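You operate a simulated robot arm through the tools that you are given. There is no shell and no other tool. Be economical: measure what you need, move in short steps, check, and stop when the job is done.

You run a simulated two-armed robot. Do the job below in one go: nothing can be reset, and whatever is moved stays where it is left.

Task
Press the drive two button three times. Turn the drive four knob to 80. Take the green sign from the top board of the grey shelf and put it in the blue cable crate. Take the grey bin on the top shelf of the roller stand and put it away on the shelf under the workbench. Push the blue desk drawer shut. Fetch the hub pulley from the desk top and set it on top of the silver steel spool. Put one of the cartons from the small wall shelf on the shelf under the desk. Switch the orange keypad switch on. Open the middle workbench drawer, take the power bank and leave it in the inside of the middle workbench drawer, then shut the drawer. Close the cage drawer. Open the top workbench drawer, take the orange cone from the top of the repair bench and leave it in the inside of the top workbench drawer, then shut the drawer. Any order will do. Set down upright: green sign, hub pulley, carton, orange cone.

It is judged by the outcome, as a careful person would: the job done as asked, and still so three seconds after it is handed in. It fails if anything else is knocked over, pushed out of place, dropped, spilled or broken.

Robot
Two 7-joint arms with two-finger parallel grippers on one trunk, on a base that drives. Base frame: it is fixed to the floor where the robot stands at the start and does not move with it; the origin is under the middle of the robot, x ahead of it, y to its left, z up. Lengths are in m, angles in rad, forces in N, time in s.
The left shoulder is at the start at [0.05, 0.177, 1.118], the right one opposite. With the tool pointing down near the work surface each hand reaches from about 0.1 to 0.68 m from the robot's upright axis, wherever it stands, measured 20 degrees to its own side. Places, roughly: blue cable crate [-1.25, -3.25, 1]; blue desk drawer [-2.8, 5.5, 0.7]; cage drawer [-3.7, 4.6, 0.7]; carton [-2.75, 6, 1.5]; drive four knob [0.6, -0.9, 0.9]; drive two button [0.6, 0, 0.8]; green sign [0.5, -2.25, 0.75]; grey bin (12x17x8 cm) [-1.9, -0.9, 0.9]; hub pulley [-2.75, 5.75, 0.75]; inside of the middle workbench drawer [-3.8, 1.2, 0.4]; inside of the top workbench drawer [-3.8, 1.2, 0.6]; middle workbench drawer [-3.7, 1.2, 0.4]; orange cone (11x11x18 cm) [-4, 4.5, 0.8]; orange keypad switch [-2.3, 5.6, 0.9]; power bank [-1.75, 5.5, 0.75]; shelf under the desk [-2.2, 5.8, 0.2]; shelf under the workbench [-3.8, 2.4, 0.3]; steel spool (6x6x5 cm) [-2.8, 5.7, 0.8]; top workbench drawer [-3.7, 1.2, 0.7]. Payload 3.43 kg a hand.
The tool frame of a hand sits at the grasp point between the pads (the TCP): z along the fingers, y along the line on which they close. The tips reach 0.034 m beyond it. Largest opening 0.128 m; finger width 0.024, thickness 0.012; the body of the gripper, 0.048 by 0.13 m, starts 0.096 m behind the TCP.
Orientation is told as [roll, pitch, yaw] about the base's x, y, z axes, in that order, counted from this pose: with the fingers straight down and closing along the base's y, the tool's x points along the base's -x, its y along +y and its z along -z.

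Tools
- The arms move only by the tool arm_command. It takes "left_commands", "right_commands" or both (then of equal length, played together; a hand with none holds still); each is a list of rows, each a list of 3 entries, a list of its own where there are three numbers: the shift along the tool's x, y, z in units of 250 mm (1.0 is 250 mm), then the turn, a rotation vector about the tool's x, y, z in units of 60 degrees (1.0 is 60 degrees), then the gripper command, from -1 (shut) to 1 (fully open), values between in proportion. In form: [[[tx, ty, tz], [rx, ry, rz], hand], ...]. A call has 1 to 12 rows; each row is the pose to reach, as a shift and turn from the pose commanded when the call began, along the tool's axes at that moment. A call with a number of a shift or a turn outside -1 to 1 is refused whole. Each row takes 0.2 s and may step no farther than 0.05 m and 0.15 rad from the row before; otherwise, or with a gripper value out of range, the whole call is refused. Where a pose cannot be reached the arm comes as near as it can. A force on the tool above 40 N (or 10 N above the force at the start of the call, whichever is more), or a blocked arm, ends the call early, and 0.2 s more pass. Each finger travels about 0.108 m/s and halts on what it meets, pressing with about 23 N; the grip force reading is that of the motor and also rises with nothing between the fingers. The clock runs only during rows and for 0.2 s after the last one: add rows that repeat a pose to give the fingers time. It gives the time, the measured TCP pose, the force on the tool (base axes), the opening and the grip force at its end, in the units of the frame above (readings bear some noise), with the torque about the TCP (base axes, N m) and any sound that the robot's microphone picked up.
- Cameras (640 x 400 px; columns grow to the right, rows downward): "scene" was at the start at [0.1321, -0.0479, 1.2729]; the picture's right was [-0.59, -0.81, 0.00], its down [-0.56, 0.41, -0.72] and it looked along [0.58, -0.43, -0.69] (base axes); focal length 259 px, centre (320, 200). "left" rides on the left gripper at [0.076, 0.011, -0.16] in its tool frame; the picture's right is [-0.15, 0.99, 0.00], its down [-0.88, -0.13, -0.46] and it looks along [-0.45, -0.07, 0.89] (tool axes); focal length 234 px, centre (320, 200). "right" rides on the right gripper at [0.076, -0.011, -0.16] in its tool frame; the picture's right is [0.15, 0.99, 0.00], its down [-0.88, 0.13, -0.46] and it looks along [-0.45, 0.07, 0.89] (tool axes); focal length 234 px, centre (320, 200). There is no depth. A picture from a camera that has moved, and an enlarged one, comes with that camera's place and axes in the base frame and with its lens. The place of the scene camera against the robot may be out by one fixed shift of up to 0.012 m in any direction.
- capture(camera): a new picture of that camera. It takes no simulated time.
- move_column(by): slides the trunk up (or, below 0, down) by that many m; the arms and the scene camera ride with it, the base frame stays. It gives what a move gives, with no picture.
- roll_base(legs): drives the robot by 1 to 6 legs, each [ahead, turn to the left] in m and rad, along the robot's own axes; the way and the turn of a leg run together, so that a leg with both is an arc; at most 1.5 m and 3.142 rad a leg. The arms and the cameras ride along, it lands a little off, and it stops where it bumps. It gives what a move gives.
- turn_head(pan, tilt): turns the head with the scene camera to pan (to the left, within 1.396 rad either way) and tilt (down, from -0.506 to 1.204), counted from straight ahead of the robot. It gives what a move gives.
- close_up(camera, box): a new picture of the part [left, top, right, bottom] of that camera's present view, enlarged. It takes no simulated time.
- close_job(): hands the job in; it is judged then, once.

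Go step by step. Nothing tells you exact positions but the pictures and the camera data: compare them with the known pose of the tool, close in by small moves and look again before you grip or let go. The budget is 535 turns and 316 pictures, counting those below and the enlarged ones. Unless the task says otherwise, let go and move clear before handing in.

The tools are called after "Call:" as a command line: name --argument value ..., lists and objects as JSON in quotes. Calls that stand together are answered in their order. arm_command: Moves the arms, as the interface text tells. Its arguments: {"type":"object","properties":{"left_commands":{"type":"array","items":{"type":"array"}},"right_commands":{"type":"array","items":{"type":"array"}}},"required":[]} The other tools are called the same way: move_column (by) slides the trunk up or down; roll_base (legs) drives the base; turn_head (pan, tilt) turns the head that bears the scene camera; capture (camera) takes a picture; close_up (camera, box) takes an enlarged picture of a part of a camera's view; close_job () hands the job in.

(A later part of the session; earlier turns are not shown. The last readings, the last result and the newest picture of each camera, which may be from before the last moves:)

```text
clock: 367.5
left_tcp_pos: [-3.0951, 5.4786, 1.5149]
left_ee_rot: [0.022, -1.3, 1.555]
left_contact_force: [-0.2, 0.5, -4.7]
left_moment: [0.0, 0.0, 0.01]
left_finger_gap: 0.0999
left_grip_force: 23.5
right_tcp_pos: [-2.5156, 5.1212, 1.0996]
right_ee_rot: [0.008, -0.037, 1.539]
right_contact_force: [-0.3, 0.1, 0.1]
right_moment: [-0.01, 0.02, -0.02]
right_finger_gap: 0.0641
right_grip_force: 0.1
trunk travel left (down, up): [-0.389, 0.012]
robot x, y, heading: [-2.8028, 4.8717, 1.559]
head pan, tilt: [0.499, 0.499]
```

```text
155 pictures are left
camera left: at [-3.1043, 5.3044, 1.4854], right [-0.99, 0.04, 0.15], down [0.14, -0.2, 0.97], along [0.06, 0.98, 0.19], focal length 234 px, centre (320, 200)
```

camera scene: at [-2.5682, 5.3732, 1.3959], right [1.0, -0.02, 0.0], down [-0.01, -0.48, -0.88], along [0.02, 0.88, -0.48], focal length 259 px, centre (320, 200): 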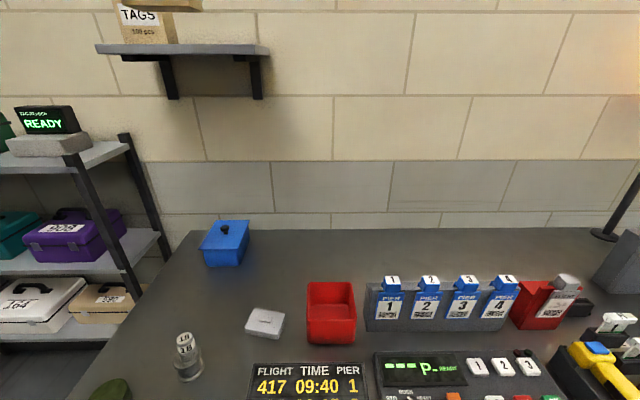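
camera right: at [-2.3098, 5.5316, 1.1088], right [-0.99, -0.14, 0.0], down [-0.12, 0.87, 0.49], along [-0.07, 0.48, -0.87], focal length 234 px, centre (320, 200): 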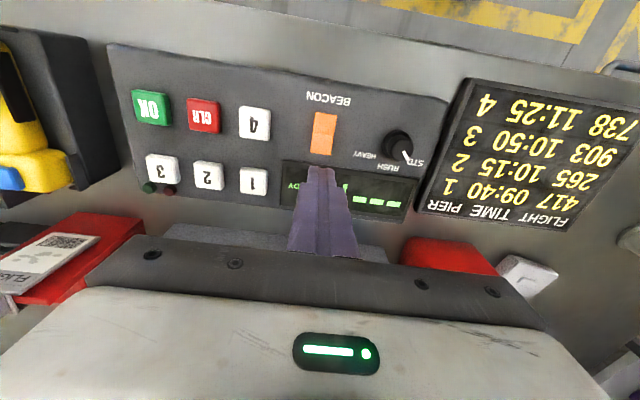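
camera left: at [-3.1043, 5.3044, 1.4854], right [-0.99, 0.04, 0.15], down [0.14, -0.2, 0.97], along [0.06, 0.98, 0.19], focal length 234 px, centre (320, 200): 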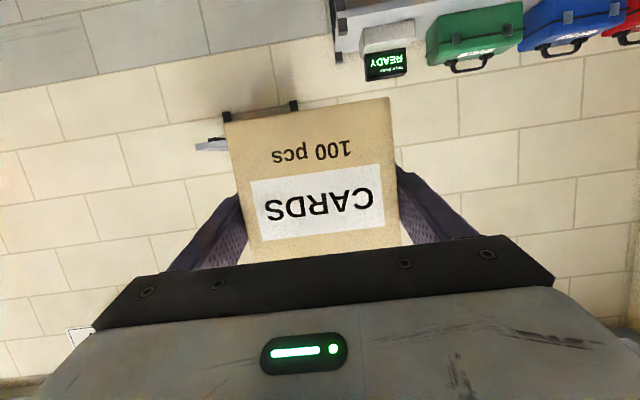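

Call:
roll_base --legs '[[-0.5, 0], [0, -0.6], [0.38, 0], [0, 0.61]]'

Call:
move_column --by -0.385

Call:
turn_head --pan 0.1 --tilt 0.5

Call:
capture --camera "scene"

```text
clock: 375.8
left_tcp_pos: [-2.8996, 5.2831, 1.5144]
left_ee_rot: [0.021, -1.299, 1.579]
left_contact_force: [-0.2, 0.5, -4.5]
left_moment: [0.04, 0.01, -0.05]
left_finger_gap: 0.0999
left_grip_force: 23.3
right_tcp_pos: [-2.3133, 4.9384, 1.1004]
right_ee_rot: [0.007, -0.036, 1.56]
right_contact_force: [-0.1, -0.5, -0.8]
right_moment: [-0.01, -0.03, -0.05]
right_finger_gap: 0.0638
right_grip_force: 0.1
trunk travel left (down, up): [-0.389, 0.012]
robot x, y, heading: [-2.593, 4.6831, 1.581]
head pan, tilt: [0.499, 0.499]
```

```text
clock: 379.5
left_tcp_pos: [-2.8986, 5.283, 1.1276]
left_ee_rot: [0.02, -1.299, 1.578]
left_contact_force: [0.1, -0.6, -3.9]
left_moment: [0.01, 0.01, -0.02]
left_finger_gap: 0.0998
left_grip_force: 23.2
right_tcp_pos: [-2.3138, 4.939, 0.7145]
right_ee_rot: [0.007, -0.035, 1.561]
right_contact_force: [0.4, 0.2, -0.8]
right_moment: [0.0, 0.04, 0.02]
right_finger_gap: 0.0641
right_grip_force: 0.0
trunk travel left (down, up): [-0.004, 0.397]
robot x, y, heading: [-2.5933, 4.678, 1.579]
head pan, tilt: [0.499, 0.499]
```

```text
clock: 380.4
left_tcp_pos: [-2.8994, 5.2834, 1.1287]
left_ee_rot: [0.021, -1.3, 1.579]
left_contact_force: [-0.5, -0.1, -2.7]
left_moment: [-0.02, -0.04, 0.01]
left_finger_gap: 0.0999
left_grip_force: 23.4
right_tcp_pos: [-2.3138, 4.9386, 0.7141]
right_ee_rot: [0.005, -0.036, 1.559]
right_contact_force: [-1.0, -0.3, -0.4]
right_moment: [-0.03, 0.0, -0.01]
right_finger_gap: 0.0636
right_grip_force: 0.2
trunk travel left (down, up): [-0.004, 0.397]
robot x, y, heading: [-2.5941, 4.6796, 1.58]
head pan, tilt: [0.099, 0.499]
```

```text
154 pictures are left
camera scene: at [-2.6076, 4.842, 1.0108], right [0.99, 0.11, 0.0], down [0.05, -0.48, -0.88], along [-0.1, 0.87, -0.48], focal length 259 px, centre (320, 200)
```

scene: 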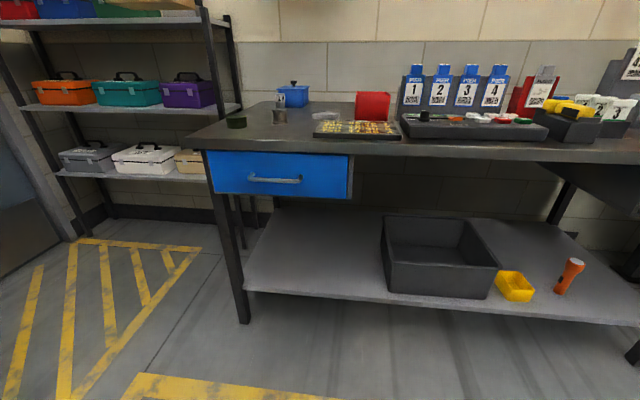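

Call:
arm_command --left_commands '[[[0.18, -0.03, 0.05], [0, 0, 0], -1], [[0.36, -0.06, 0.1], [0, 0, 0], -1], [[0.54, -0.09, 0.15], [0, 0, 0], -1], [[0.72, -0.12, 0.2], [0, 0, 0], -1], [[0.9, -0.15, 0.25], [0, 0, 0], -1]]'

Call:
arm_command --left_commands '[[[0.18, 0, 0.05], [0, 0, 0], -1], [[0.36, 0, 0.1], [0, 0, 0], -1], [[0.54, 0, 0.15], [0, 0, 0], -1], [[0.72, 0, 0.2], [0, 0, 0], -1], [[0.9, 0, 0.25], [0, 0, 0], -1]]'

Call:
capture --camera "scene"

```text
clock: 381.6
left_tcp_pos: [-2.8665, 5.2816, 0.8956]
left_ee_rot: [0.017, -1.3, 1.579]
left_contact_force: [0.2, -0.5, -3.4]
left_moment: [-0.06, 0.0, 0.0]
left_finger_gap: 0.0998
left_grip_force: 22.9
right_tcp_pos: [-2.314, 4.9382, 0.714]
right_ee_rot: [0.007, -0.037, 1.56]
right_contact_force: [0.0, 0.2, 0.2]
right_moment: [0.03, 0.0, -0.02]
right_finger_gap: 0.0637
right_grip_force: 0.1
trunk travel left (down, up): [-0.004, 0.397]
robot x, y, heading: [-2.59, 4.6779, 1.584]
head pan, tilt: [0.099, 0.499]
```

```text
clock: 382.8
left_tcp_pos: [-2.8657, 5.2811, 0.757]
left_ee_rot: [0.017, -1.293, 1.579]
left_contact_force: [0.0, -0.3, -3.0]
left_moment: [-0.01, 0.02, -0.02]
left_finger_gap: 0.1001
left_grip_force: 23.0
left hand out of reach, approached as far as the arm can: row 4, 5
right_tcp_pos: [-2.3136, 4.9383, 0.714]
right_ee_rot: [0.008, -0.036, 1.56]
right_contact_force: [-0.9, -0.2, 0.2]
right_moment: [0.0, -0.02, 0.0]
right_finger_gap: 0.0639
right_grip_force: 0.1
trunk travel left (down, up): [-0.004, 0.397]
robot x, y, heading: [-2.5941, 4.6804, 1.578]
head pan, tilt: [0.099, 0.499]
```

```text
153 pictures are left
camera scene: at [-2.6075, 4.842, 1.0108], right [0.99, 0.11, 0.0], down [0.05, -0.48, -0.88], along [-0.1, 0.87, -0.48], focal length 259 px, centre (320, 200)
```

scene: 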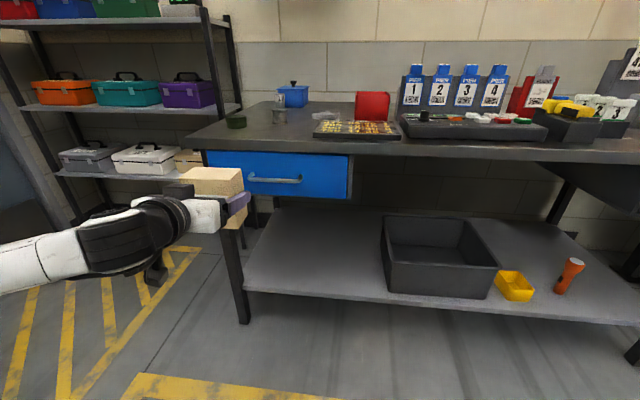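

The arm is too folded for this level grip low down. I'll back up and lower with the arm stretched out, then drive the carton in.

Call:
roll_base --legs '[[-0.22, 0]]'

Call:
arm_command --left_commands '[[[-0.045, 0, 0.16], [0, 0, 0], -1], [[-0.09, 0, 0.32], [0, 0, 0], -1], [[-0.135, 0, 0.48], [0, 0, 0], -1], [[-0.18, 0, 0.64], [0, 0, 0], -1], [[-0.2, 0, 0.76], [0, 0, 0], -1]]'

Call:
arm_command --left_commands '[[[0.15, 0, 0.04], [0, 0, 0], -1], [[0.3, 0, 0.08], [0, 0, 0], -1], [[0.45, 0, 0.12], [0, 0, 0], -1], [[0.6, 0, 0.14], [0, 0, 0], -1], [[0.75, 0, 0.16], [0, 0, 0], -1], [[0.9, 0, 0.18], [0, 0, 0], -1]]'

```text
clock: 384.4
left_tcp_pos: [-2.8635, 5.0598, 0.7568]
left_ee_rot: [0.019, -1.292, 1.577]
left_contact_force: [0.4, 0.1, -3.6]
left_moment: [0.03, -0.05, 0.03]
left_finger_gap: 0.1
left_grip_force: 23.2
right_tcp_pos: [-2.3103, 4.7153, 0.7156]
right_ee_rot: [0.006, -0.037, 1.558]
right_contact_force: [0.3, 0.0, 0.0]
right_moment: [0.0, 0.03, 0.03]
right_finger_gap: 0.0638
right_grip_force: 0.1
trunk travel left (down, up): [-0.004, 0.397]
robot x, y, heading: [-2.5911, 4.4563, 1.583]
head pan, tilt: [0.099, 0.499]
```

```text
clock: 385.6
left_tcp_pos: [-2.8661, 5.2564, 0.7522]
left_ee_rot: [0.015, -1.292, 1.58]
left_contact_force: [0.2, -0.5, -2.7]
left_moment: [0.0, -0.01, 0.04]
left_finger_gap: 0.1001
left_grip_force: 23.1
right_tcp_pos: [-2.3112, 4.7151, 0.715]
right_ee_rot: [0.007, -0.038, 1.559]
right_contact_force: [0.4, -0.4, -0.2]
right_moment: [0.05, 0.0, 0.01]
right_finger_gap: 0.064
right_grip_force: 0.0
trunk travel left (down, up): [-0.004, 0.397]
robot x, y, heading: [-2.5873, 4.4579, 1.581]
head pan, tilt: [0.099, 0.499]
```

```text
clock: 387.1
left_tcp_pos: [-2.8887, 5.2364, 0.5083]
left_ee_rot: [-0.044, -1.302, 1.587]
left_contact_force: [-0.2, 0.2, 0.6]
left_moment: [-0.29, -0.01, 0.05]
left_finger_gap: 0.0999
left_grip_force: 23.2
left hand out of reach, approached as far as the arm can: row 2, 3, 4, 5, 6
right_tcp_pos: [-2.3116, 4.7143, 0.7131]
right_ee_rot: [0.008, -0.039, 1.559]
right_contact_force: [0.3, 0.0, -1.1]
right_moment: [0.1, 0.1, 0.03]
right_finger_gap: 0.0639
right_grip_force: 0.1
trunk travel left (down, up): [-0.004, 0.397]
robot x, y, heading: [-2.5918, 4.4581, 1.579]
head pan, tilt: [0.099, 0.499]
```

Call:
arm_command --left_commands '[[[0.12, 0.0, 0.0], [0, 0, 0], -1], [[0.25, 0.0, 0.0], [0, 0, 0], -1], [[0.38, 0.0, -0.02], [0, 0, 0], -1], [[0.5, 0.0, -0.04], [0, 0, 0], -1], [[0.65, 0.0, -0.06], [0, 0, 0], -1], [[0.8, 0.0, -0.08], [0, 0, 0], -1]]'

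Call:
capture --camera "scene"

Call:
capture --camera "left"

```text
clock: 388.4
left_tcp_pos: [-2.8931, 5.1588, 0.3354]
left_ee_rot: [-0.05, -1.293, 1.591]
left_contact_force: [-0.4, 0.2, -2.9]
left_moment: [-0.04, 0.0, -0.02]
left_finger_gap: 0.0999
left_grip_force: 23.3
left hand out of reach, approached as far as the arm can: row 6
right_tcp_pos: [-2.3121, 4.716, 0.7148]
right_ee_rot: [0.006, -0.035, 1.558]
right_contact_force: [0.4, -0.6, 0.2]
right_moment: [0.04, 0.02, 0.02]
right_finger_gap: 0.0641
right_grip_force: 0.1
trunk travel left (down, up): [-0.004, 0.397]
robot x, y, heading: [-2.5863, 4.4595, 1.579]
head pan, tilt: [0.099, 0.499]
```

```text
152 pictures are left
camera scene: at [-2.605, 4.6195, 1.0109], right [0.99, 0.11, 0.0], down [0.05, -0.48, -0.88], along [-0.09, 0.87, -0.48], focal length 259 px, centre (320, 200)
```

scene: 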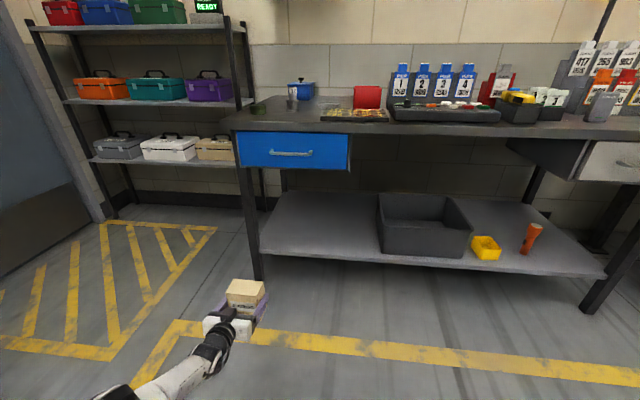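

```text
151 pictures are left
camera left: at [-2.908, 4.9845, 0.3071], right [-0.99, 0.07, 0.13], down [0.11, -0.2, 0.97], along [0.09, 0.98, 0.19], focal length 234 px, centre (320, 200)
```

left: 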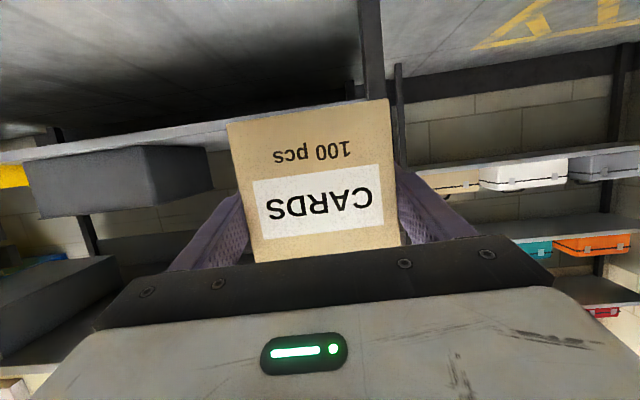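

Carton is low enough now (bottom z≈0.28, shelf ≈0.20). I'll drive it in over the shelf, shifting a little right.

Call:
roll_base --legs '[[0, -0.2], [0.46, 0], [0, 0.2]]'

Call:
capture --camera "scene"

Call:
capture --camera "left"

```text
clock: 392.7
left_tcp_pos: [-2.8182, 5.6068, 0.3339]
left_ee_rot: [-0.051, -1.293, 1.607]
left_contact_force: [-0.4, -0.4, -2.5]
left_moment: [0.01, 0.0, 0.04]
left_finger_gap: 0.1
left_grip_force: 23.3
right_tcp_pos: [-2.2297, 5.1717, 0.7137]
right_ee_rot: [0.007, -0.037, 1.574]
right_contact_force: [0.0, 0.1, -0.5]
right_moment: [-0.01, 0.01, -0.02]
right_finger_gap: 0.0638
right_grip_force: 0.1
trunk travel left (down, up): [-0.004, 0.397]
robot x, y, heading: [-2.5062, 4.9099, 1.592]
head pan, tilt: [0.099, 0.499]
```

```text
150 pictures are left
camera scene: at [-2.5228, 5.0714, 1.0108], right [0.99, 0.12, 0.0], down [0.06, -0.48, -0.88], along [-0.11, 0.87, -0.48], focal length 259 px, centre (320, 200)
```

scene: 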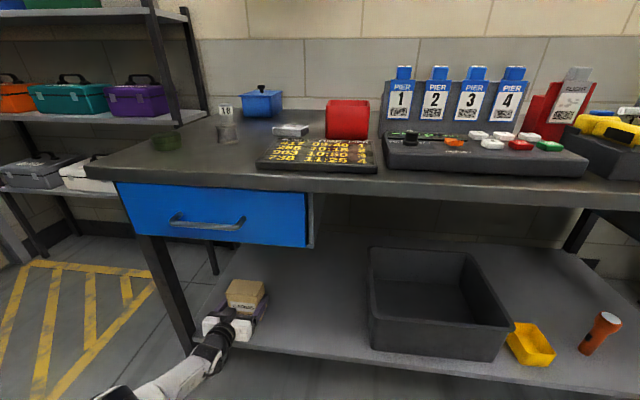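

```text
149 pictures are left
camera left: at [-2.8307, 5.4315, 0.3063], right [-0.99, 0.05, 0.13], down [0.11, -0.2, 0.97], along [0.08, 0.98, 0.19], focal length 234 px, centre (320, 200)
```

left: 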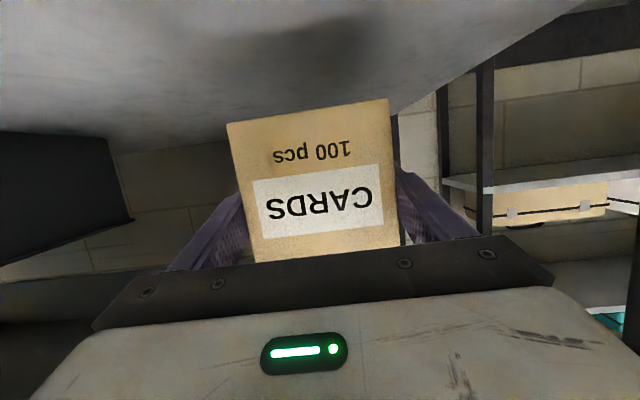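

Call:
roll_base --legs '[[0.06, 0]]'

Call:
arm_command --left_commands '[[[0.1, 0, 0.02], [0, 0, 0], -1], [[0.18, 0, 0.04], [0, 0, 0], -1], [[0.22, 0, 0.05], [0, 0, 0], -1], [[0.25, 0, 0.06], [0, 0, 0], -1], [[0.28, 0, 0.07], [0, 0, 0], -1], [[0.3, 0, 0.075], [0, 0, 0], -1], [[0.32, 0, 0.08], [0, 0, 0], -1], [[0.34, 0, 0.085], [0, 0, 0], -1]]'

Call:
capture --camera "scene"

```text
clock: 393.7
left_tcp_pos: [-2.8196, 5.6652, 0.3336]
left_ee_rot: [-0.051, -1.292, 1.606]
left_contact_force: [-0.4, -0.6, -3.5]
left_moment: [0.0, -0.02, 0.02]
left_finger_gap: 0.0999
left_grip_force: 23.0
right_tcp_pos: [-2.2317, 5.2302, 0.7134]
right_ee_rot: [0.008, -0.038, 1.573]
right_contact_force: [0.3, -0.6, -0.7]
right_moment: [-0.03, 0.0, 0.0]
right_finger_gap: 0.0638
right_grip_force: 0.1
trunk travel left (down, up): [-0.004, 0.397]
robot x, y, heading: [-2.508, 4.9685, 1.586]
head pan, tilt: [0.099, 0.499]
```

```text
clock: 395.5
left_tcp_pos: [-2.8284, 5.6285, 0.3]
left_ee_rot: [-0.05, -1.291, 1.605]
left_contact_force: [-0.3, 0.0, -4.0]
left_moment: [0.03, -0.01, 0.02]
left_finger_gap: 0.1
left_grip_force: 22.9
left hand out of reach, approached as far as the arm can: row 1, 2, 3, 4, 5, 6, 7, 8
right_tcp_pos: [-2.2316, 5.2325, 0.7152]
right_ee_rot: [0.007, -0.039, 1.573]
right_contact_force: [0.9, 0.9, -0.6]
right_moment: [-0.02, -0.03, 0.01]
right_finger_gap: 0.0639
right_grip_force: 0.1
trunk travel left (down, up): [-0.004, 0.397]
robot x, y, heading: [-2.5051, 4.969, 1.59]
head pan, tilt: [0.099, 0.499]
```

```text
148 pictures are left
camera scene: at [-2.5241, 5.1316, 1.0108], right [0.99, 0.12, 0.0], down [0.06, -0.48, -0.88], along [-0.11, 0.87, -0.48], focal length 259 px, centre (320, 200)
```

scene: 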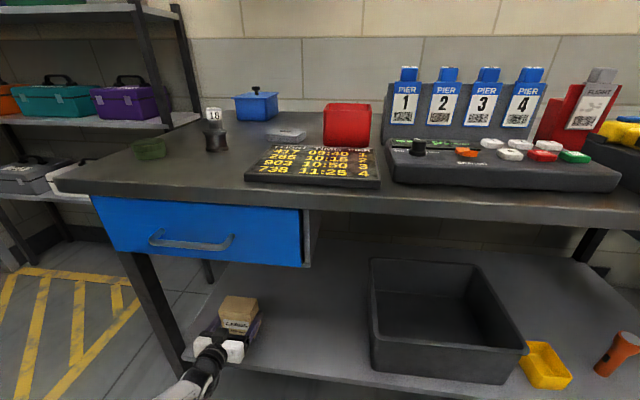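

Call:
roll_base --legs '[[0.07, 0]]'

Call:
arm_command --left_commands '[[[0.06, 0, -0.05], [0, 0, 0], -1], [[0.12, 0, -0.1], [0, 0, 0], -1], [[0.16, 0, -0.13], [0, 0, 0], -1], [[0.2, 0, -0.16], [0, 0, 0], -1], [[0.238, 0, -0.18], [0, 0, 0], -1], [[0.26, 0, -0.18], [0, 0, 0], -1]]'

Call:
close_up --camera "scene" --box '[130, 250, 330, 400]'

```text
clock: 396.5
left_tcp_pos: [-2.8316, 5.6965, 0.3018]
left_ee_rot: [-0.051, -1.291, 1.606]
left_contact_force: [0.5, 0.5, -3.5]
left_moment: [0.0, -0.02, 0.0]
left_finger_gap: 0.0998
left_grip_force: 22.5
right_tcp_pos: [-2.2324, 5.3012, 0.7149]
right_ee_rot: [0.007, -0.038, 1.575]
right_contact_force: [0.1, 0.3, -0.1]
right_moment: [0.0, 0.0, 0.01]
right_finger_gap: 0.0638
right_grip_force: 0.0
trunk travel left (down, up): [-0.004, 0.397]
robot x, y, heading: [-2.5075, 5.0396, 1.6]
head pan, tilt: [0.099, 0.499]
```

```text
clock: 397.9
left_tcp_pos: [-2.8308, 5.6367, 0.2605]
left_ee_rot: [-0.05, -1.3, 1.605]
left_contact_force: [1.4, 7.4, 16.0]
left_moment: [0.02, 0.52, -0.16]
left_finger_gap: 0.1001
left_grip_force: 23.0
left hand out of reach, approached as far as the arm can: row 6
right_tcp_pos: [-2.232, 5.3014, 0.7148]
right_ee_rot: [0.009, -0.039, 1.573]
right_contact_force: [0.5, -0.6, 0.5]
right_moment: [-0.01, 0.02, -0.04]
right_finger_gap: 0.0642
right_grip_force: 0.1
trunk travel left (down, up): [-0.004, 0.397]
robot x, y, heading: [-2.5065, 5.0412, 1.591]
head pan, tilt: [0.099, 0.499]
```

```text
2.67 times, centred on (230, 325) of scene
camera zoom: at [-2.5249, 5.1998, 1.0111], right [0.99, 0.12, 0.0], down [0.06, -0.47, -0.88], along [-0.11, 0.87, -0.48], focal length 690 px, centre (560, -133)
```

zoom: 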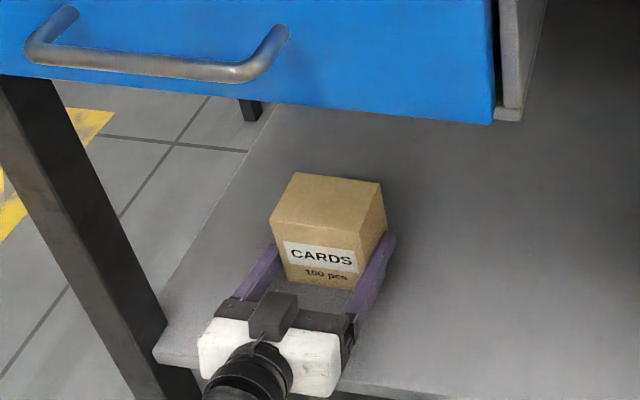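

The carton rests on the shelf. I'll open and back straight out.

Call:
arm_command --left_commands '[[[-0.01, 0, 0], [0, 0, 0], -0.3], [[-0.01, 0, 0], [0, 0, 0], 0.6], [[-0.01, 0, 0], [0, 0, 0], 1], [[-0.01, 0, 0], [0, 0, 0], 1]]'

Call:
close_up --camera "scene" --box '[130, 250, 330, 400]'

Call:
roll_base --legs '[[-0.35, 0]]'

Call:
capture --camera "scene"

```text
clock: 398.9
left_tcp_pos: [-2.8314, 5.6355, 0.2589]
left_ee_rot: [-0.049, -1.291, 1.607]
left_contact_force: [0.3, 1.3, 0.8]
left_moment: [-0.04, 0.01, 0.0]
left_finger_gap: 0.1281
left_grip_force: 0.0
right_tcp_pos: [-2.2326, 5.3012, 0.7143]
right_ee_rot: [0.006, -0.037, 1.575]
right_contact_force: [0.3, 0.2, 0.8]
right_moment: [0.01, 0.03, -0.01]
right_finger_gap: 0.0639
right_grip_force: 0.1
trunk travel left (down, up): [-0.004, 0.397]
robot x, y, heading: [-2.5093, 5.0403, 1.592]
head pan, tilt: [0.099, 0.499]
```

```text
2.67 times, centred on (230, 325) of scene
camera zoom: at [-2.5256, 5.2009, 1.0108], right [0.99, 0.12, 0.0], down [0.06, -0.48, -0.88], along [-0.11, 0.87, -0.48], focal length 690 px, centre (560, -133)
```

zoom: 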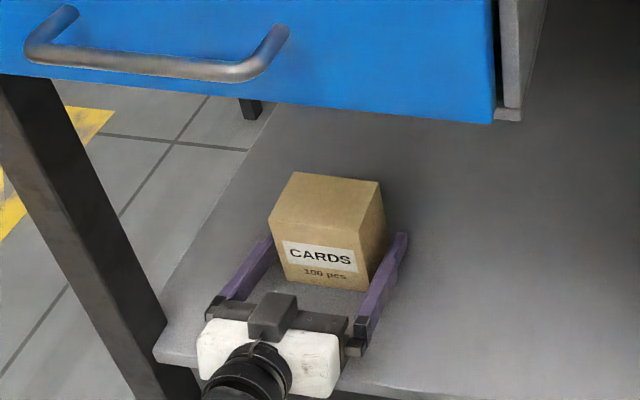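

```text
clock: 401.2
left_tcp_pos: [-2.8252, 5.2793, 0.2576]
left_ee_rot: [-0.05, -1.294, 1.61]
left_contact_force: [0.6, 0.0, 0.2]
left_moment: [0.02, -0.01, -0.03]
left_finger_gap: 0.1283
left_grip_force: 0.1
right_tcp_pos: [-2.2257, 4.9472, 0.7142]
right_ee_rot: [0.007, -0.037, 1.576]
right_contact_force: [0.3, -0.1, 0.2]
right_moment: [0.03, -0.02, 0.01]
right_finger_gap: 0.0642
right_grip_force: 0.1
trunk travel left (down, up): [-0.004, 0.397]
robot x, y, heading: [-2.4982, 4.6838, 1.601]
head pan, tilt: [0.099, 0.499]
```

```text
145 pictures are left
camera scene: at [-2.5175, 4.8461, 1.0108], right [0.99, 0.13, 0.0], down [0.06, -0.47, -0.88], along [-0.11, 0.87, -0.48], focal length 259 px, centre (320, 200)
```

scene: 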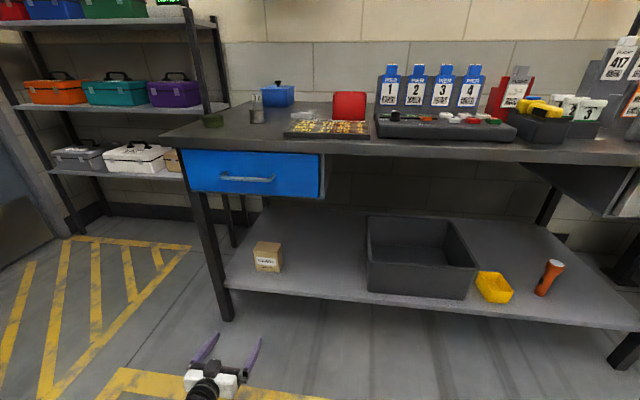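

The carton stands on the lower shelf. I'll raise the trunk, fold the left arm, and look at the power bank on the right end.

Call:
move_column --by 0.38

Call:
arm_command --left_commands '[[[-0.12, 0, -0.1], [0, 0.1, 0], 1], [[-0.25, 0, -0.2], [0, 0.22, 0], 1], [[-0.37, 0, -0.31], [0, 0.34, 0], 1], [[-0.5, 0, -0.41], [0, 0.46, 0], 1], [[-0.62, 0, -0.52], [0, 0.58, 0], 1], [[-0.74, 0, -0.62], [0, 0.7, 0], 1]]'

Call:
turn_head --pan -0.5 --tilt 0.55

Call:
capture --camera "scene"

```text
clock: 404.9
left_tcp_pos: [-2.8251, 5.2792, 0.6387]
left_ee_rot: [-0.05, -1.293, 1.611]
left_contact_force: [0.3, 0.0, -0.7]
left_moment: [-0.02, -0.02, 0.0]
left_finger_gap: 0.1281
left_grip_force: 0.1
right_tcp_pos: [-2.2257, 4.9476, 1.0934]
right_ee_rot: [0.008, -0.036, 1.579]
right_contact_force: [0.9, -0.3, 0.0]
right_moment: [0.01, 0.02, 0.01]
right_finger_gap: 0.0641
right_grip_force: 0.0
trunk travel left (down, up): [-0.384, 0.017]
robot x, y, heading: [-2.5001, 4.684, 1.597]
head pan, tilt: [0.099, 0.499]
```

```text
clock: 406.4
left_tcp_pos: [-3.0933, 5.1861, 0.791]
left_ee_rot: [0.276, -0.504, 1.987]
left_contact_force: [0.1, 0.5, 0.5]
left_moment: [0.02, 0.0, -0.02]
left_finger_gap: 0.1281
left_grip_force: 0.1
left hand out of reach, approached as far as the arm can: row 1, 2, 3, 4, 5
right_tcp_pos: [-2.2249, 4.9476, 1.0934]
right_ee_rot: [0.007, -0.034, 1.579]
right_contact_force: [-0.2, 1.2, 0.0]
right_moment: [0.0, 0.0, 0.0]
right_finger_gap: 0.0642
right_grip_force: 0.0
trunk travel left (down, up): [-0.384, 0.017]
robot x, y, heading: [-2.4969, 4.6844, 1.601]
head pan, tilt: [0.099, 0.499]
stopped in row 6 (left hand): the arm was blocked; the commanded pose is now the measured one
```

```text
clock: 407.4
left_tcp_pos: [-3.0927, 5.1861, 0.7915]
left_ee_rot: [0.277, -0.506, 1.988]
left_contact_force: [-0.2, 0.6, 0.5]
left_moment: [0.03, 0.0, 0.02]
left_finger_gap: 0.1281
left_grip_force: 0.0
right_tcp_pos: [-2.2251, 4.9483, 1.0943]
right_ee_rot: [0.006, -0.039, 1.58]
right_contact_force: [-0.5, 0.0, 1.0]
right_moment: [-0.02, 0.01, 0.0]
right_finger_gap: 0.0644
right_grip_force: 0.1
trunk travel left (down, up): [-0.384, 0.017]
robot x, y, heading: [-2.502, 4.6851, 1.598]
head pan, tilt: [-0.499, 0.55]
```

```text
144 pictures are left
camera scene: at [-2.4654, 4.836, 1.3863], right [0.89, -0.45, 0.0], down [-0.24, -0.47, -0.85], along [0.39, 0.76, -0.52], focal length 259 px, centre (320, 200)
```

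scene: 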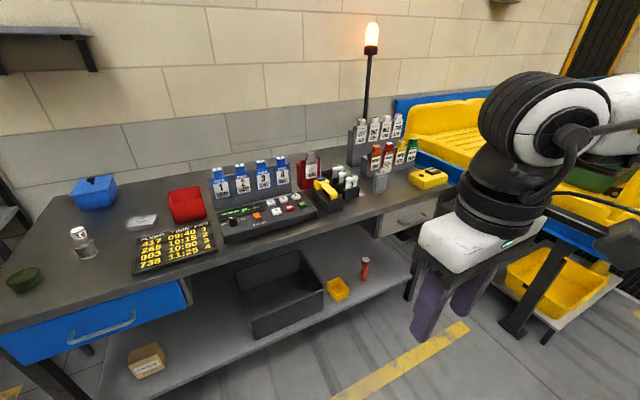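

Call:
close_up --camera "scene" --box '[340, 130, 460, 210]'

```text
5.00 times, centred on (400, 170) of scene
camera zoom: at [-2.4654, 4.836, 1.3863], right [0.89, -0.45, 0.0], down [-0.24, -0.47, -0.85], along [0.39, 0.76, -0.52], focal length 1294 px, centre (-80, 350)
```

zoom: 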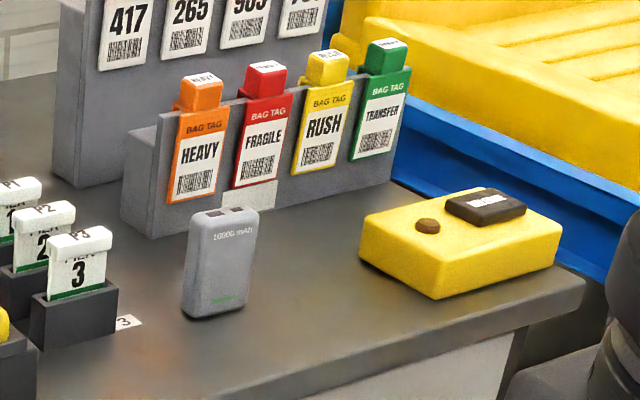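

The power bank stands at about (-1.79, 5.60), 9 cm tall. First I'll bring the left arm back to a safe tucked pose.

Call:
arm_command --left_commands '[[[0.03, -0.03, -0.16], [0.058, 0.07, 0.071], 1], [[0.06, -0.06, -0.32], [0.117, 0.141, 0.143], 1], [[0.09, -0.09, -0.48], [0.175, 0.212, 0.214], 1], [[0.12, -0.11, -0.65], [0.233, 0.283, 0.285], 1], [[0.15, -0.14, -0.81], [0.292, 0.353, 0.357], 1], [[0.18, -0.17, -0.97], [0.35, 0.424, 0.428], 1]]'

```text
clock: 408.9
left_tcp_pos: [-2.9365, 5.0938, 0.9617]
left_ee_rot: [0.0, 0.0, 1.597]
left_contact_force: [-0.7, -0.2, 1.1]
left_moment: [-0.02, -0.01, 0.02]
left_finger_gap: 0.128
left_grip_force: 0.0
right_tcp_pos: [-2.2257, 4.9493, 1.0936]
right_ee_rot: [0.008, -0.038, 1.579]
right_contact_force: [0.1, 0.2, 0.7]
right_moment: [0.05, -0.01, -0.02]
right_finger_gap: 0.0637
right_grip_force: 0.1
trunk travel left (down, up): [-0.384, 0.017]
robot x, y, heading: [-2.4995, 4.6871, 1.602]
head pan, tilt: [-0.499, 0.55]
```

Call:
arm_command --left_commands '[[[0.06, -0.1, -0.12], [0, 0, 0], 0.5], [[0.12, -0.2, -0.24], [0, 0, 0], 0], [[0.18, -0.3, -0.36], [0, 0, 0], 0], [[0.24, -0.42, -0.48], [0, 0, 0], 0]]'

Call:
roll_base --legs '[[0, -0.69], [0.45, 0], [0, 0.35]]'

Call:
turn_head --pan -0.35 --tilt 0.7

Call:
capture --camera "scene"

Call:
capture --camera "right"

```text
clock: 409.9
left_tcp_pos: [-2.828, 5.0383, 1.0848]
left_ee_rot: [0.002, -0.002, 1.599]
left_contact_force: [0.4, 0.7, -0.9]
left_moment: [0.01, 0.05, 0.04]
left_finger_gap: 0.064
left_grip_force: 0.0
right_tcp_pos: [-2.2245, 4.9479, 1.0951]
right_ee_rot: [0.009, -0.036, 1.58]
right_contact_force: [-0.7, 0.1, -0.4]
right_moment: [0.01, 0.06, 0.05]
right_finger_gap: 0.0643
right_grip_force: 0.0
trunk travel left (down, up): [-0.384, 0.017]
robot x, y, heading: [-2.5033, 4.6859, 1.602]
head pan, tilt: [-0.499, 0.55]
```

```text
clock: 415.5
left_tcp_pos: [-2.4165, 5.483, 1.0852]
left_ee_rot: [-0.001, 0.0, 1.263]
left_contact_force: [0.8, 0.1, 0.6]
left_moment: [0.0, -0.01, -0.03]
left_finger_gap: 0.0644
left_grip_force: 0.0
right_tcp_pos: [-1.8772, 5.1991, 1.0945]
right_ee_rot: [0.01, -0.038, 1.244]
right_contact_force: [0.8, 0.2, 0.0]
right_moment: [0.01, 0.0, -0.02]
right_finger_gap: 0.0639
right_grip_force: 0.0
trunk travel left (down, up): [-0.384, 0.017]
robot x, y, heading: [-2.2206, 5.0432, 1.261]
head pan, tilt: [-0.499, 0.55]
```

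```text
clock: 416.2
left_tcp_pos: [-2.4161, 5.4827, 1.085]
left_ee_rot: [0.0, -0.001, 1.263]
left_contact_force: [0.8, -0.2, 0.4]
left_moment: [0.02, -0.03, -0.01]
left_finger_gap: 0.0641
left_grip_force: 0.1
right_tcp_pos: [-1.8763, 5.1993, 1.0936]
right_ee_rot: [0.006, -0.034, 1.245]
right_contact_force: [-1.0, -0.3, -0.8]
right_moment: [-0.04, -0.02, -0.01]
right_finger_gap: 0.0641
right_grip_force: 0.1
trunk travel left (down, up): [-0.384, 0.017]
robot x, y, heading: [-2.2216, 5.0439, 1.263]
head pan, tilt: [-0.351, 0.7]
```

```text
142 pictures are left
camera scene: at [-2.1531, 5.1761, 1.3732], right [0.79, -0.61, 0.0], down [-0.39, -0.51, -0.77], along [0.47, 0.6, -0.64], focal length 259 px, centre (320, 200)
```

scene: 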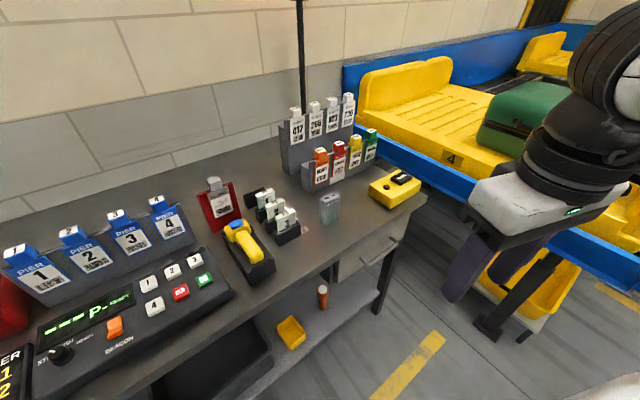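

```text
141 pictures are left
camera right: at [-1.8913, 5.1179, 1.2505], right [-0.98, 0.18, 0.0], down [0.16, 0.86, 0.49], along [0.09, 0.48, -0.87], focal length 234 px, centre (320, 200)
```

right: 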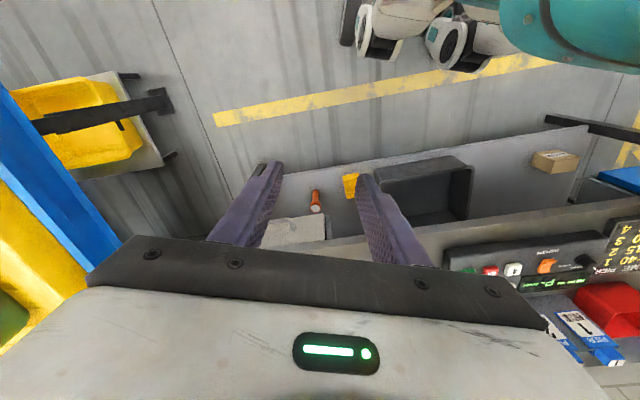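

Call:
close_up --camera "scene" --box '[280, 170, 380, 240]'

```text
5.71 times, centred on (330, 205) of scene
camera zoom: at [-2.1531, 5.1761, 1.3732], right [0.79, -0.61, 0.0], down [-0.39, -0.51, -0.77], along [0.47, 0.6, -0.64], focal length 1479 px, centre (263, 171)
```

zoom: 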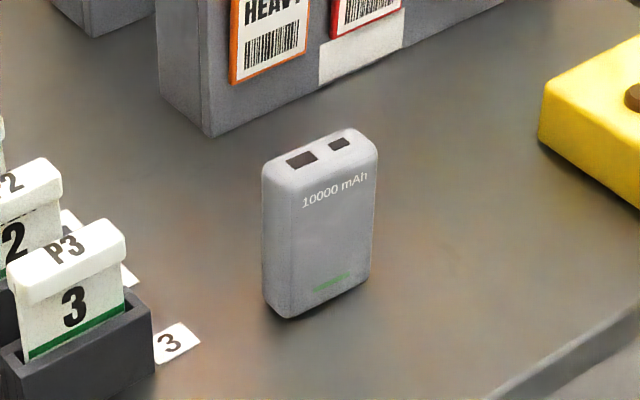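

Call:
arm_command --right_commands '[[[-0.18, 0.02, 0], [0, 0, -0.03], 0.4], [[-0.36, 0.05, 0], [0, 0, -0.06], 0.4], [[-0.54, 0.08, 0], [0, 0, -0.095], 0.4], [[-0.72, 0.1, 0], [0, 0, -0.095], 0.4], [[-0.9, 0.12, 0], [0, 0, -0.095], 0.4]]'

Call:
capture --camera "right"

```text
clock: 417.4
left_tcp_pos: [-2.4169, 5.4842, 1.0837]
left_ee_rot: [-0.001, 0.0, 1.262]
left_contact_force: [-0.1, 0.5, 0.3]
left_moment: [-0.04, 0.0, -0.03]
left_finger_gap: 0.0641
left_grip_force: 0.1
right_tcp_pos: [-1.8325, 5.4211, 1.1029]
right_ee_rot: [0.003, -0.036, 1.345]
right_contact_force: [0.0, 0.7, 0.8]
right_moment: [-0.02, -0.01, -0.01]
right_finger_gap: 0.0897
right_grip_force: 0.0
trunk travel left (down, up): [-0.384, 0.017]
robot x, y, heading: [-2.2246, 5.0418, 1.265]
head pan, tilt: [-0.351, 0.7]
```

```text
139 pictures are left
camera right: at [-1.8404, 5.3403, 1.2589], right [-1.0, 0.08, 0.0], down [0.07, 0.87, 0.49], along [0.04, 0.49, -0.87], focal length 234 px, centre (320, 200)
```

right: 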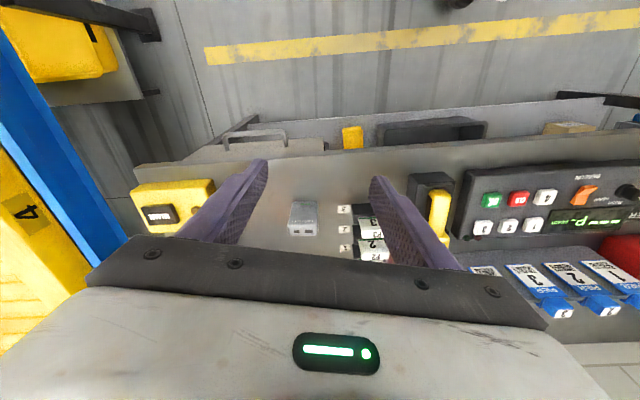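

Call:
arm_command --right_commands '[[[-0.18, 0, 0.02], [0, 0, 0], 0.4], [[-0.36, -0.01, 0.04], [0, 0, 0], 0.4], [[-0.54, -0.02, 0.1], [0, 0, 0], 0.4], [[-0.7, -0.022, 0.2], [0, 0, 0], 0.4], [[-0.7, -0.022, 0.4], [0, 0, 0], 0.4]]'

Call:
capture --camera "right"

Call:
close_up --camera "scene" --box '[260, 120, 420, 250]'

```text
clock: 418.6
left_tcp_pos: [-2.415, 5.4816, 1.0848]
left_ee_rot: [0.0, -0.002, 1.262]
left_contact_force: [-0.1, 0.0, 0.5]
left_moment: [0.02, -0.01, -0.03]
left_finger_gap: 0.064
left_grip_force: 0.0
right_tcp_pos: [-1.7777, 5.5111, 1.0251]
right_ee_rot: [0.006, -0.041, 1.342]
right_contact_force: [0.3, 0.7, -0.4]
right_moment: [0.02, -0.01, 0.01]
right_finger_gap: 0.0897
right_grip_force: 0.0
right hand out of reach, approached as far as the arm can: row 3, 4, 5
trunk travel left (down, up): [-0.384, 0.017]
robot x, y, heading: [-2.2191, 5.0459, 1.269]
head pan, tilt: [-0.351, 0.7]
```

```text
138 pictures are left
camera right: at [-1.785, 5.4288, 1.1809], right [-1.0, 0.08, 0.0], down [0.07, 0.87, 0.49], along [0.04, 0.49, -0.87], focal length 234 px, centre (320, 200)
```

right: 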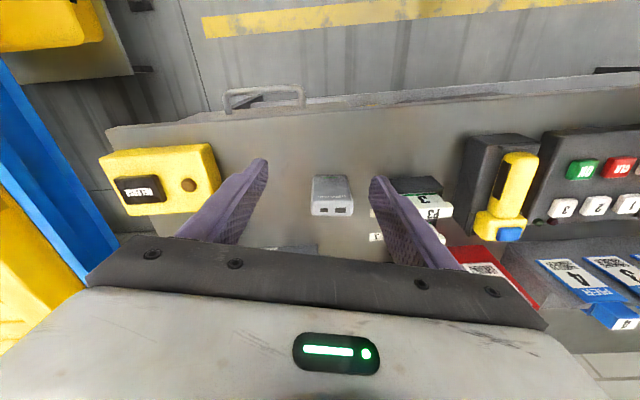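

```text
3.08 times, centred on (340, 185) of scene
camera zoom: at [-2.1531, 5.1761, 1.3731], right [0.79, -0.61, 0.0], down [-0.39, -0.51, -0.76], along [0.47, 0.6, -0.64], focal length 796 px, centre (258, 246)
```

zoom: 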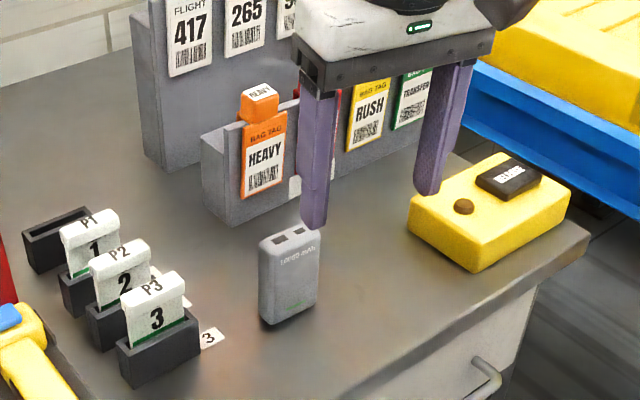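

Call:
roll_base --legs '[[0.1, 0]]'

Call:
capture --camera "right"

```text
clock: 419.8
left_tcp_pos: [-2.3865, 5.5762, 1.0845]
left_ee_rot: [0.001, -0.001, 1.264]
left_contact_force: [0.6, -0.6, -0.7]
left_moment: [-0.01, -0.02, -0.05]
left_finger_gap: 0.0643
left_grip_force: 0.0
right_tcp_pos: [-1.7476, 5.6056, 1.0244]
right_ee_rot: [0.005, -0.038, 1.344]
right_contact_force: [0.2, 0.4, -0.7]
right_moment: [-0.05, -0.01, 0.0]
right_finger_gap: 0.0896
right_grip_force: 0.0
trunk travel left (down, up): [-0.384, 0.017]
robot x, y, heading: [-2.1967, 5.1332, 1.26]
head pan, tilt: [-0.351, 0.7]
```

```text
136 pictures are left
camera right: at [-1.755, 5.5236, 1.1806], right [-1.0, 0.08, 0.0], down [0.07, 0.87, 0.49], along [0.04, 0.49, -0.87], focal length 234 px, centre (320, 200)
```

right: 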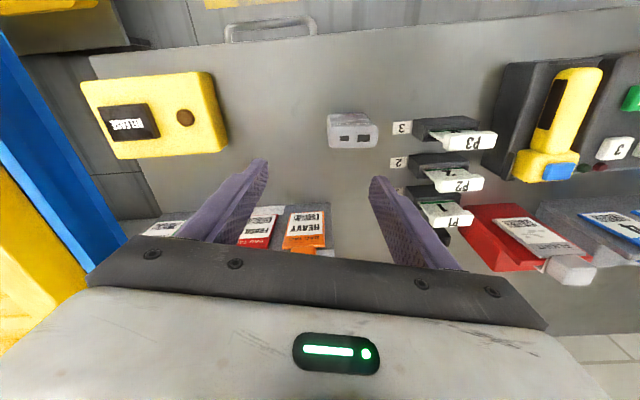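

Call:
arm_command --right_commands '[[[0.083, 0.147, 0.04], [0, 0, 0], 0.4], [[0.083, 0.147, 0.2], [0, 0, 0], 0.4], [[0.083, 0.147, 0.36], [0, 0, 0], 0.4], [[0.083, 0.147, 0.5], [0, 0, 0], 0.4], [[0.083, 0.147, 0.548], [0, 0, 0], 0.4], [[0.083, 0.147, 0.548], [0, 0, 0], 0.4]]'

Call:
capture --camera "right"

```text
clock: 421.2
left_tcp_pos: [-2.3863, 5.5774, 1.0842]
left_ee_rot: [-0.001, -0.002, 1.263]
left_contact_force: [-0.6, 0.4, 0.0]
left_moment: [-0.01, 0.0, 0.0]
left_finger_gap: 0.064
left_grip_force: 0.0
right_tcp_pos: [-1.7781, 5.5635, 0.92]
right_ee_rot: [0.004, -0.039, 1.344]
right_contact_force: [0.0, -0.6, -0.5]
right_moment: [-0.03, 0.05, -0.01]
right_finger_gap: 0.0896
right_grip_force: 0.0
right hand out of reach, approached as far as the arm can: row 2, 3, 4, 5, 6
trunk travel left (down, up): [-0.384, 0.017]
robot x, y, heading: [-2.1917, 5.1356, 1.26]
head pan, tilt: [-0.351, 0.7]
```

```text
135 pictures are left
camera right: at [-1.7861, 5.4795, 1.0752], right [-1.0, 0.08, 0.0], down [0.07, 0.87, 0.49], along [0.04, 0.49, -0.87], focal length 234 px, centre (320, 200)
```

right: 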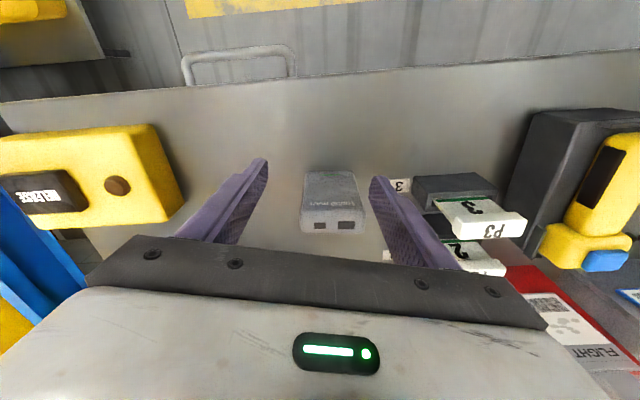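

Call:
arm_command --right_commands '[[[0, 0, -0.15], [0, 0, 0], 0.4], [[0, 0, -0.3], [0, 0, 0], 0.4]]'

Call:
roll_base --legs '[[0.06, 0]]'

Call:
capture --camera "right"

```text
clock: 421.8
left_tcp_pos: [-2.3867, 5.5772, 1.0844]
left_ee_rot: [0.0, -0.001, 1.261]
left_contact_force: [0.2, 0.0, 0.3]
left_moment: [-0.01, 0.02, -0.01]
left_finger_gap: 0.064
left_grip_force: 0.1
right_tcp_pos: [-1.7776, 5.5584, 0.9921]
right_ee_rot: [0.004, -0.038, 1.342]
right_contact_force: [-0.3, 0.2, 0.2]
right_moment: [-0.01, -0.02, 0.01]
right_finger_gap: 0.0898
right_grip_force: 0.0
trunk travel left (down, up): [-0.384, 0.017]
robot x, y, heading: [-2.1919, 5.1326, 1.261]
head pan, tilt: [-0.351, 0.7]
```

```text
clock: 422.7
left_tcp_pos: [-2.3682, 5.6333, 1.0832]
left_ee_rot: [0.001, 0.0, 1.262]
left_contact_force: [0.3, 0.4, -0.4]
left_moment: [0.0, -0.01, -0.01]
left_finger_gap: 0.064
left_grip_force: 0.2
right_tcp_pos: [-1.7608, 5.6171, 0.9923]
right_ee_rot: [0.004, -0.038, 1.344]
right_contact_force: [0.3, 0.2, -0.4]
right_moment: [-0.03, 0.03, 0.0]
right_finger_gap: 0.0895
right_grip_force: 0.0
trunk travel left (down, up): [-0.384, 0.017]
robot x, y, heading: [-2.1752, 5.1941, 1.261]
head pan, tilt: [-0.351, 0.7]
```

```text
134 pictures are left
camera right: at [-1.7675, 5.5345, 1.148], right [-1.0, 0.08, 0.0], down [0.07, 0.87, 0.49], along [0.04, 0.49, -0.87], focal length 234 px, centre (320, 200)
```

right: 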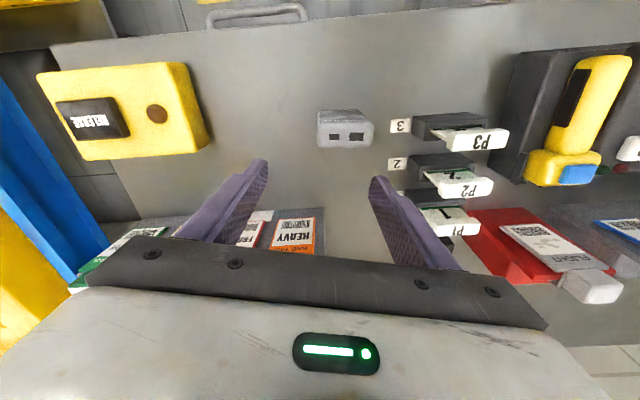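

Call:
arm_command --right_commands '[[[0.118, 0.083, 0.0], [0, 0, 0], 0.4], [[0.118, 0.083, 0.15], [0, 0, 0], 0.4], [[0.118, 0.083, 0.3], [0, 0, 0], 0.4], [[0.118, 0.083, 0.42], [0, 0, 0], 0.4], [[0.118, 0.083, 0.42], [0, 0, 0], 0.4]]'

Call:
capture --camera "right"

```text
clock: 423.9
left_tcp_pos: [-2.3673, 5.6324, 1.0843]
left_ee_rot: [-0.001, -0.001, 1.263]
left_contact_force: [-0.7, -0.3, -0.7]
left_moment: [0.0, -0.03, -0.01]
left_finger_gap: 0.0636
left_grip_force: 0.1
right_tcp_pos: [-1.7856, 5.5917, 0.8898]
right_ee_rot: [0.005, -0.043, 1.343]
right_contact_force: [0.9, -0.4, 0.1]
right_moment: [0.02, 0.01, 0.01]
right_finger_gap: 0.0896
right_grip_force: 0.0
right hand out of reach, approached as far as the arm can: row 4, 5
trunk travel left (down, up): [-0.384, 0.017]
robot x, y, heading: [-2.171, 5.1926, 1.264]
head pan, tilt: [-0.351, 0.7]
```

```text
133 pictures are left
camera right: at [-1.7925, 5.5094, 1.0462], right [-1.0, 0.08, 0.0], down [0.07, 0.87, 0.49], along [0.04, 0.49, -0.87], focal length 234 px, centre (320, 200)
```

right: 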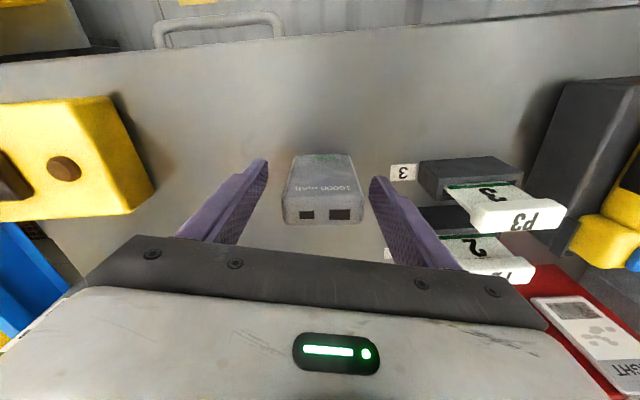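

Well straddled. Closing and lifting.

Call:
arm_command --right_commands '[[[0, 0, 0], [0, 0, 0], 0], [[0, 0, 0], [0, 0, 0], -1], [[0, 0, 0], [0, 0, 0], -1], [[0, 0, 0], [0, 0, 0], -1], [[0, 0, -0.15], [0, 0, 0], -1], [[0, 0, -0.3], [0, 0, 0], -1], [[0, 0, -0.45], [0, 0, 0], -1], [[0.1, 0, -0.6], [0, 0, 0], -1], [[0.2, 0, -0.75], [0, 0, 0], -1]]'

Call:
capture --camera "right"

```text
clock: 425.9
left_tcp_pos: [-2.3687, 5.6326, 1.0847]
left_ee_rot: [0.0, -0.002, 1.261]
left_contact_force: [0.0, -0.4, -0.7]
left_moment: [-0.01, 0.01, 0.0]
left_finger_gap: 0.064
left_grip_force: 0.1
right_tcp_pos: [-1.7971, 5.534, 1.077]
right_ee_rot: [0.004, -0.04, 1.342]
right_contact_force: [0.4, 0.0, -2.4]
right_moment: [-0.01, 0.02, -0.02]
right_finger_gap: 0.0577
right_grip_force: 22.9
trunk travel left (down, up): [-0.384, 0.017]
robot x, y, heading: [-2.1774, 5.1895, 1.26]
head pan, tilt: [-0.351, 0.7]
```

```text
132 pictures are left
camera right: at [-1.8048, 5.4514, 1.2332], right [-1.0, 0.08, 0.0], down [0.07, 0.87, 0.49], along [0.04, 0.49, -0.87], focal length 234 px, centre (320, 200)
```

right: 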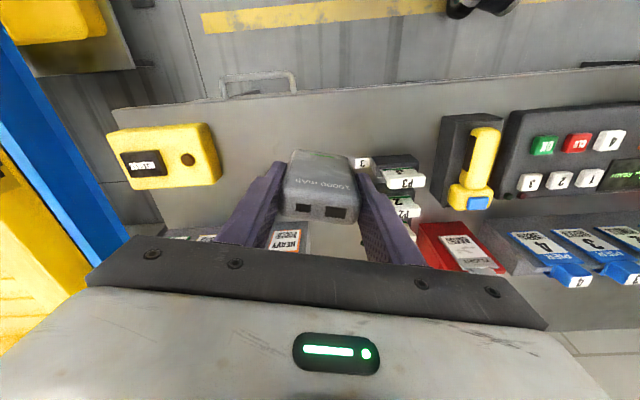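

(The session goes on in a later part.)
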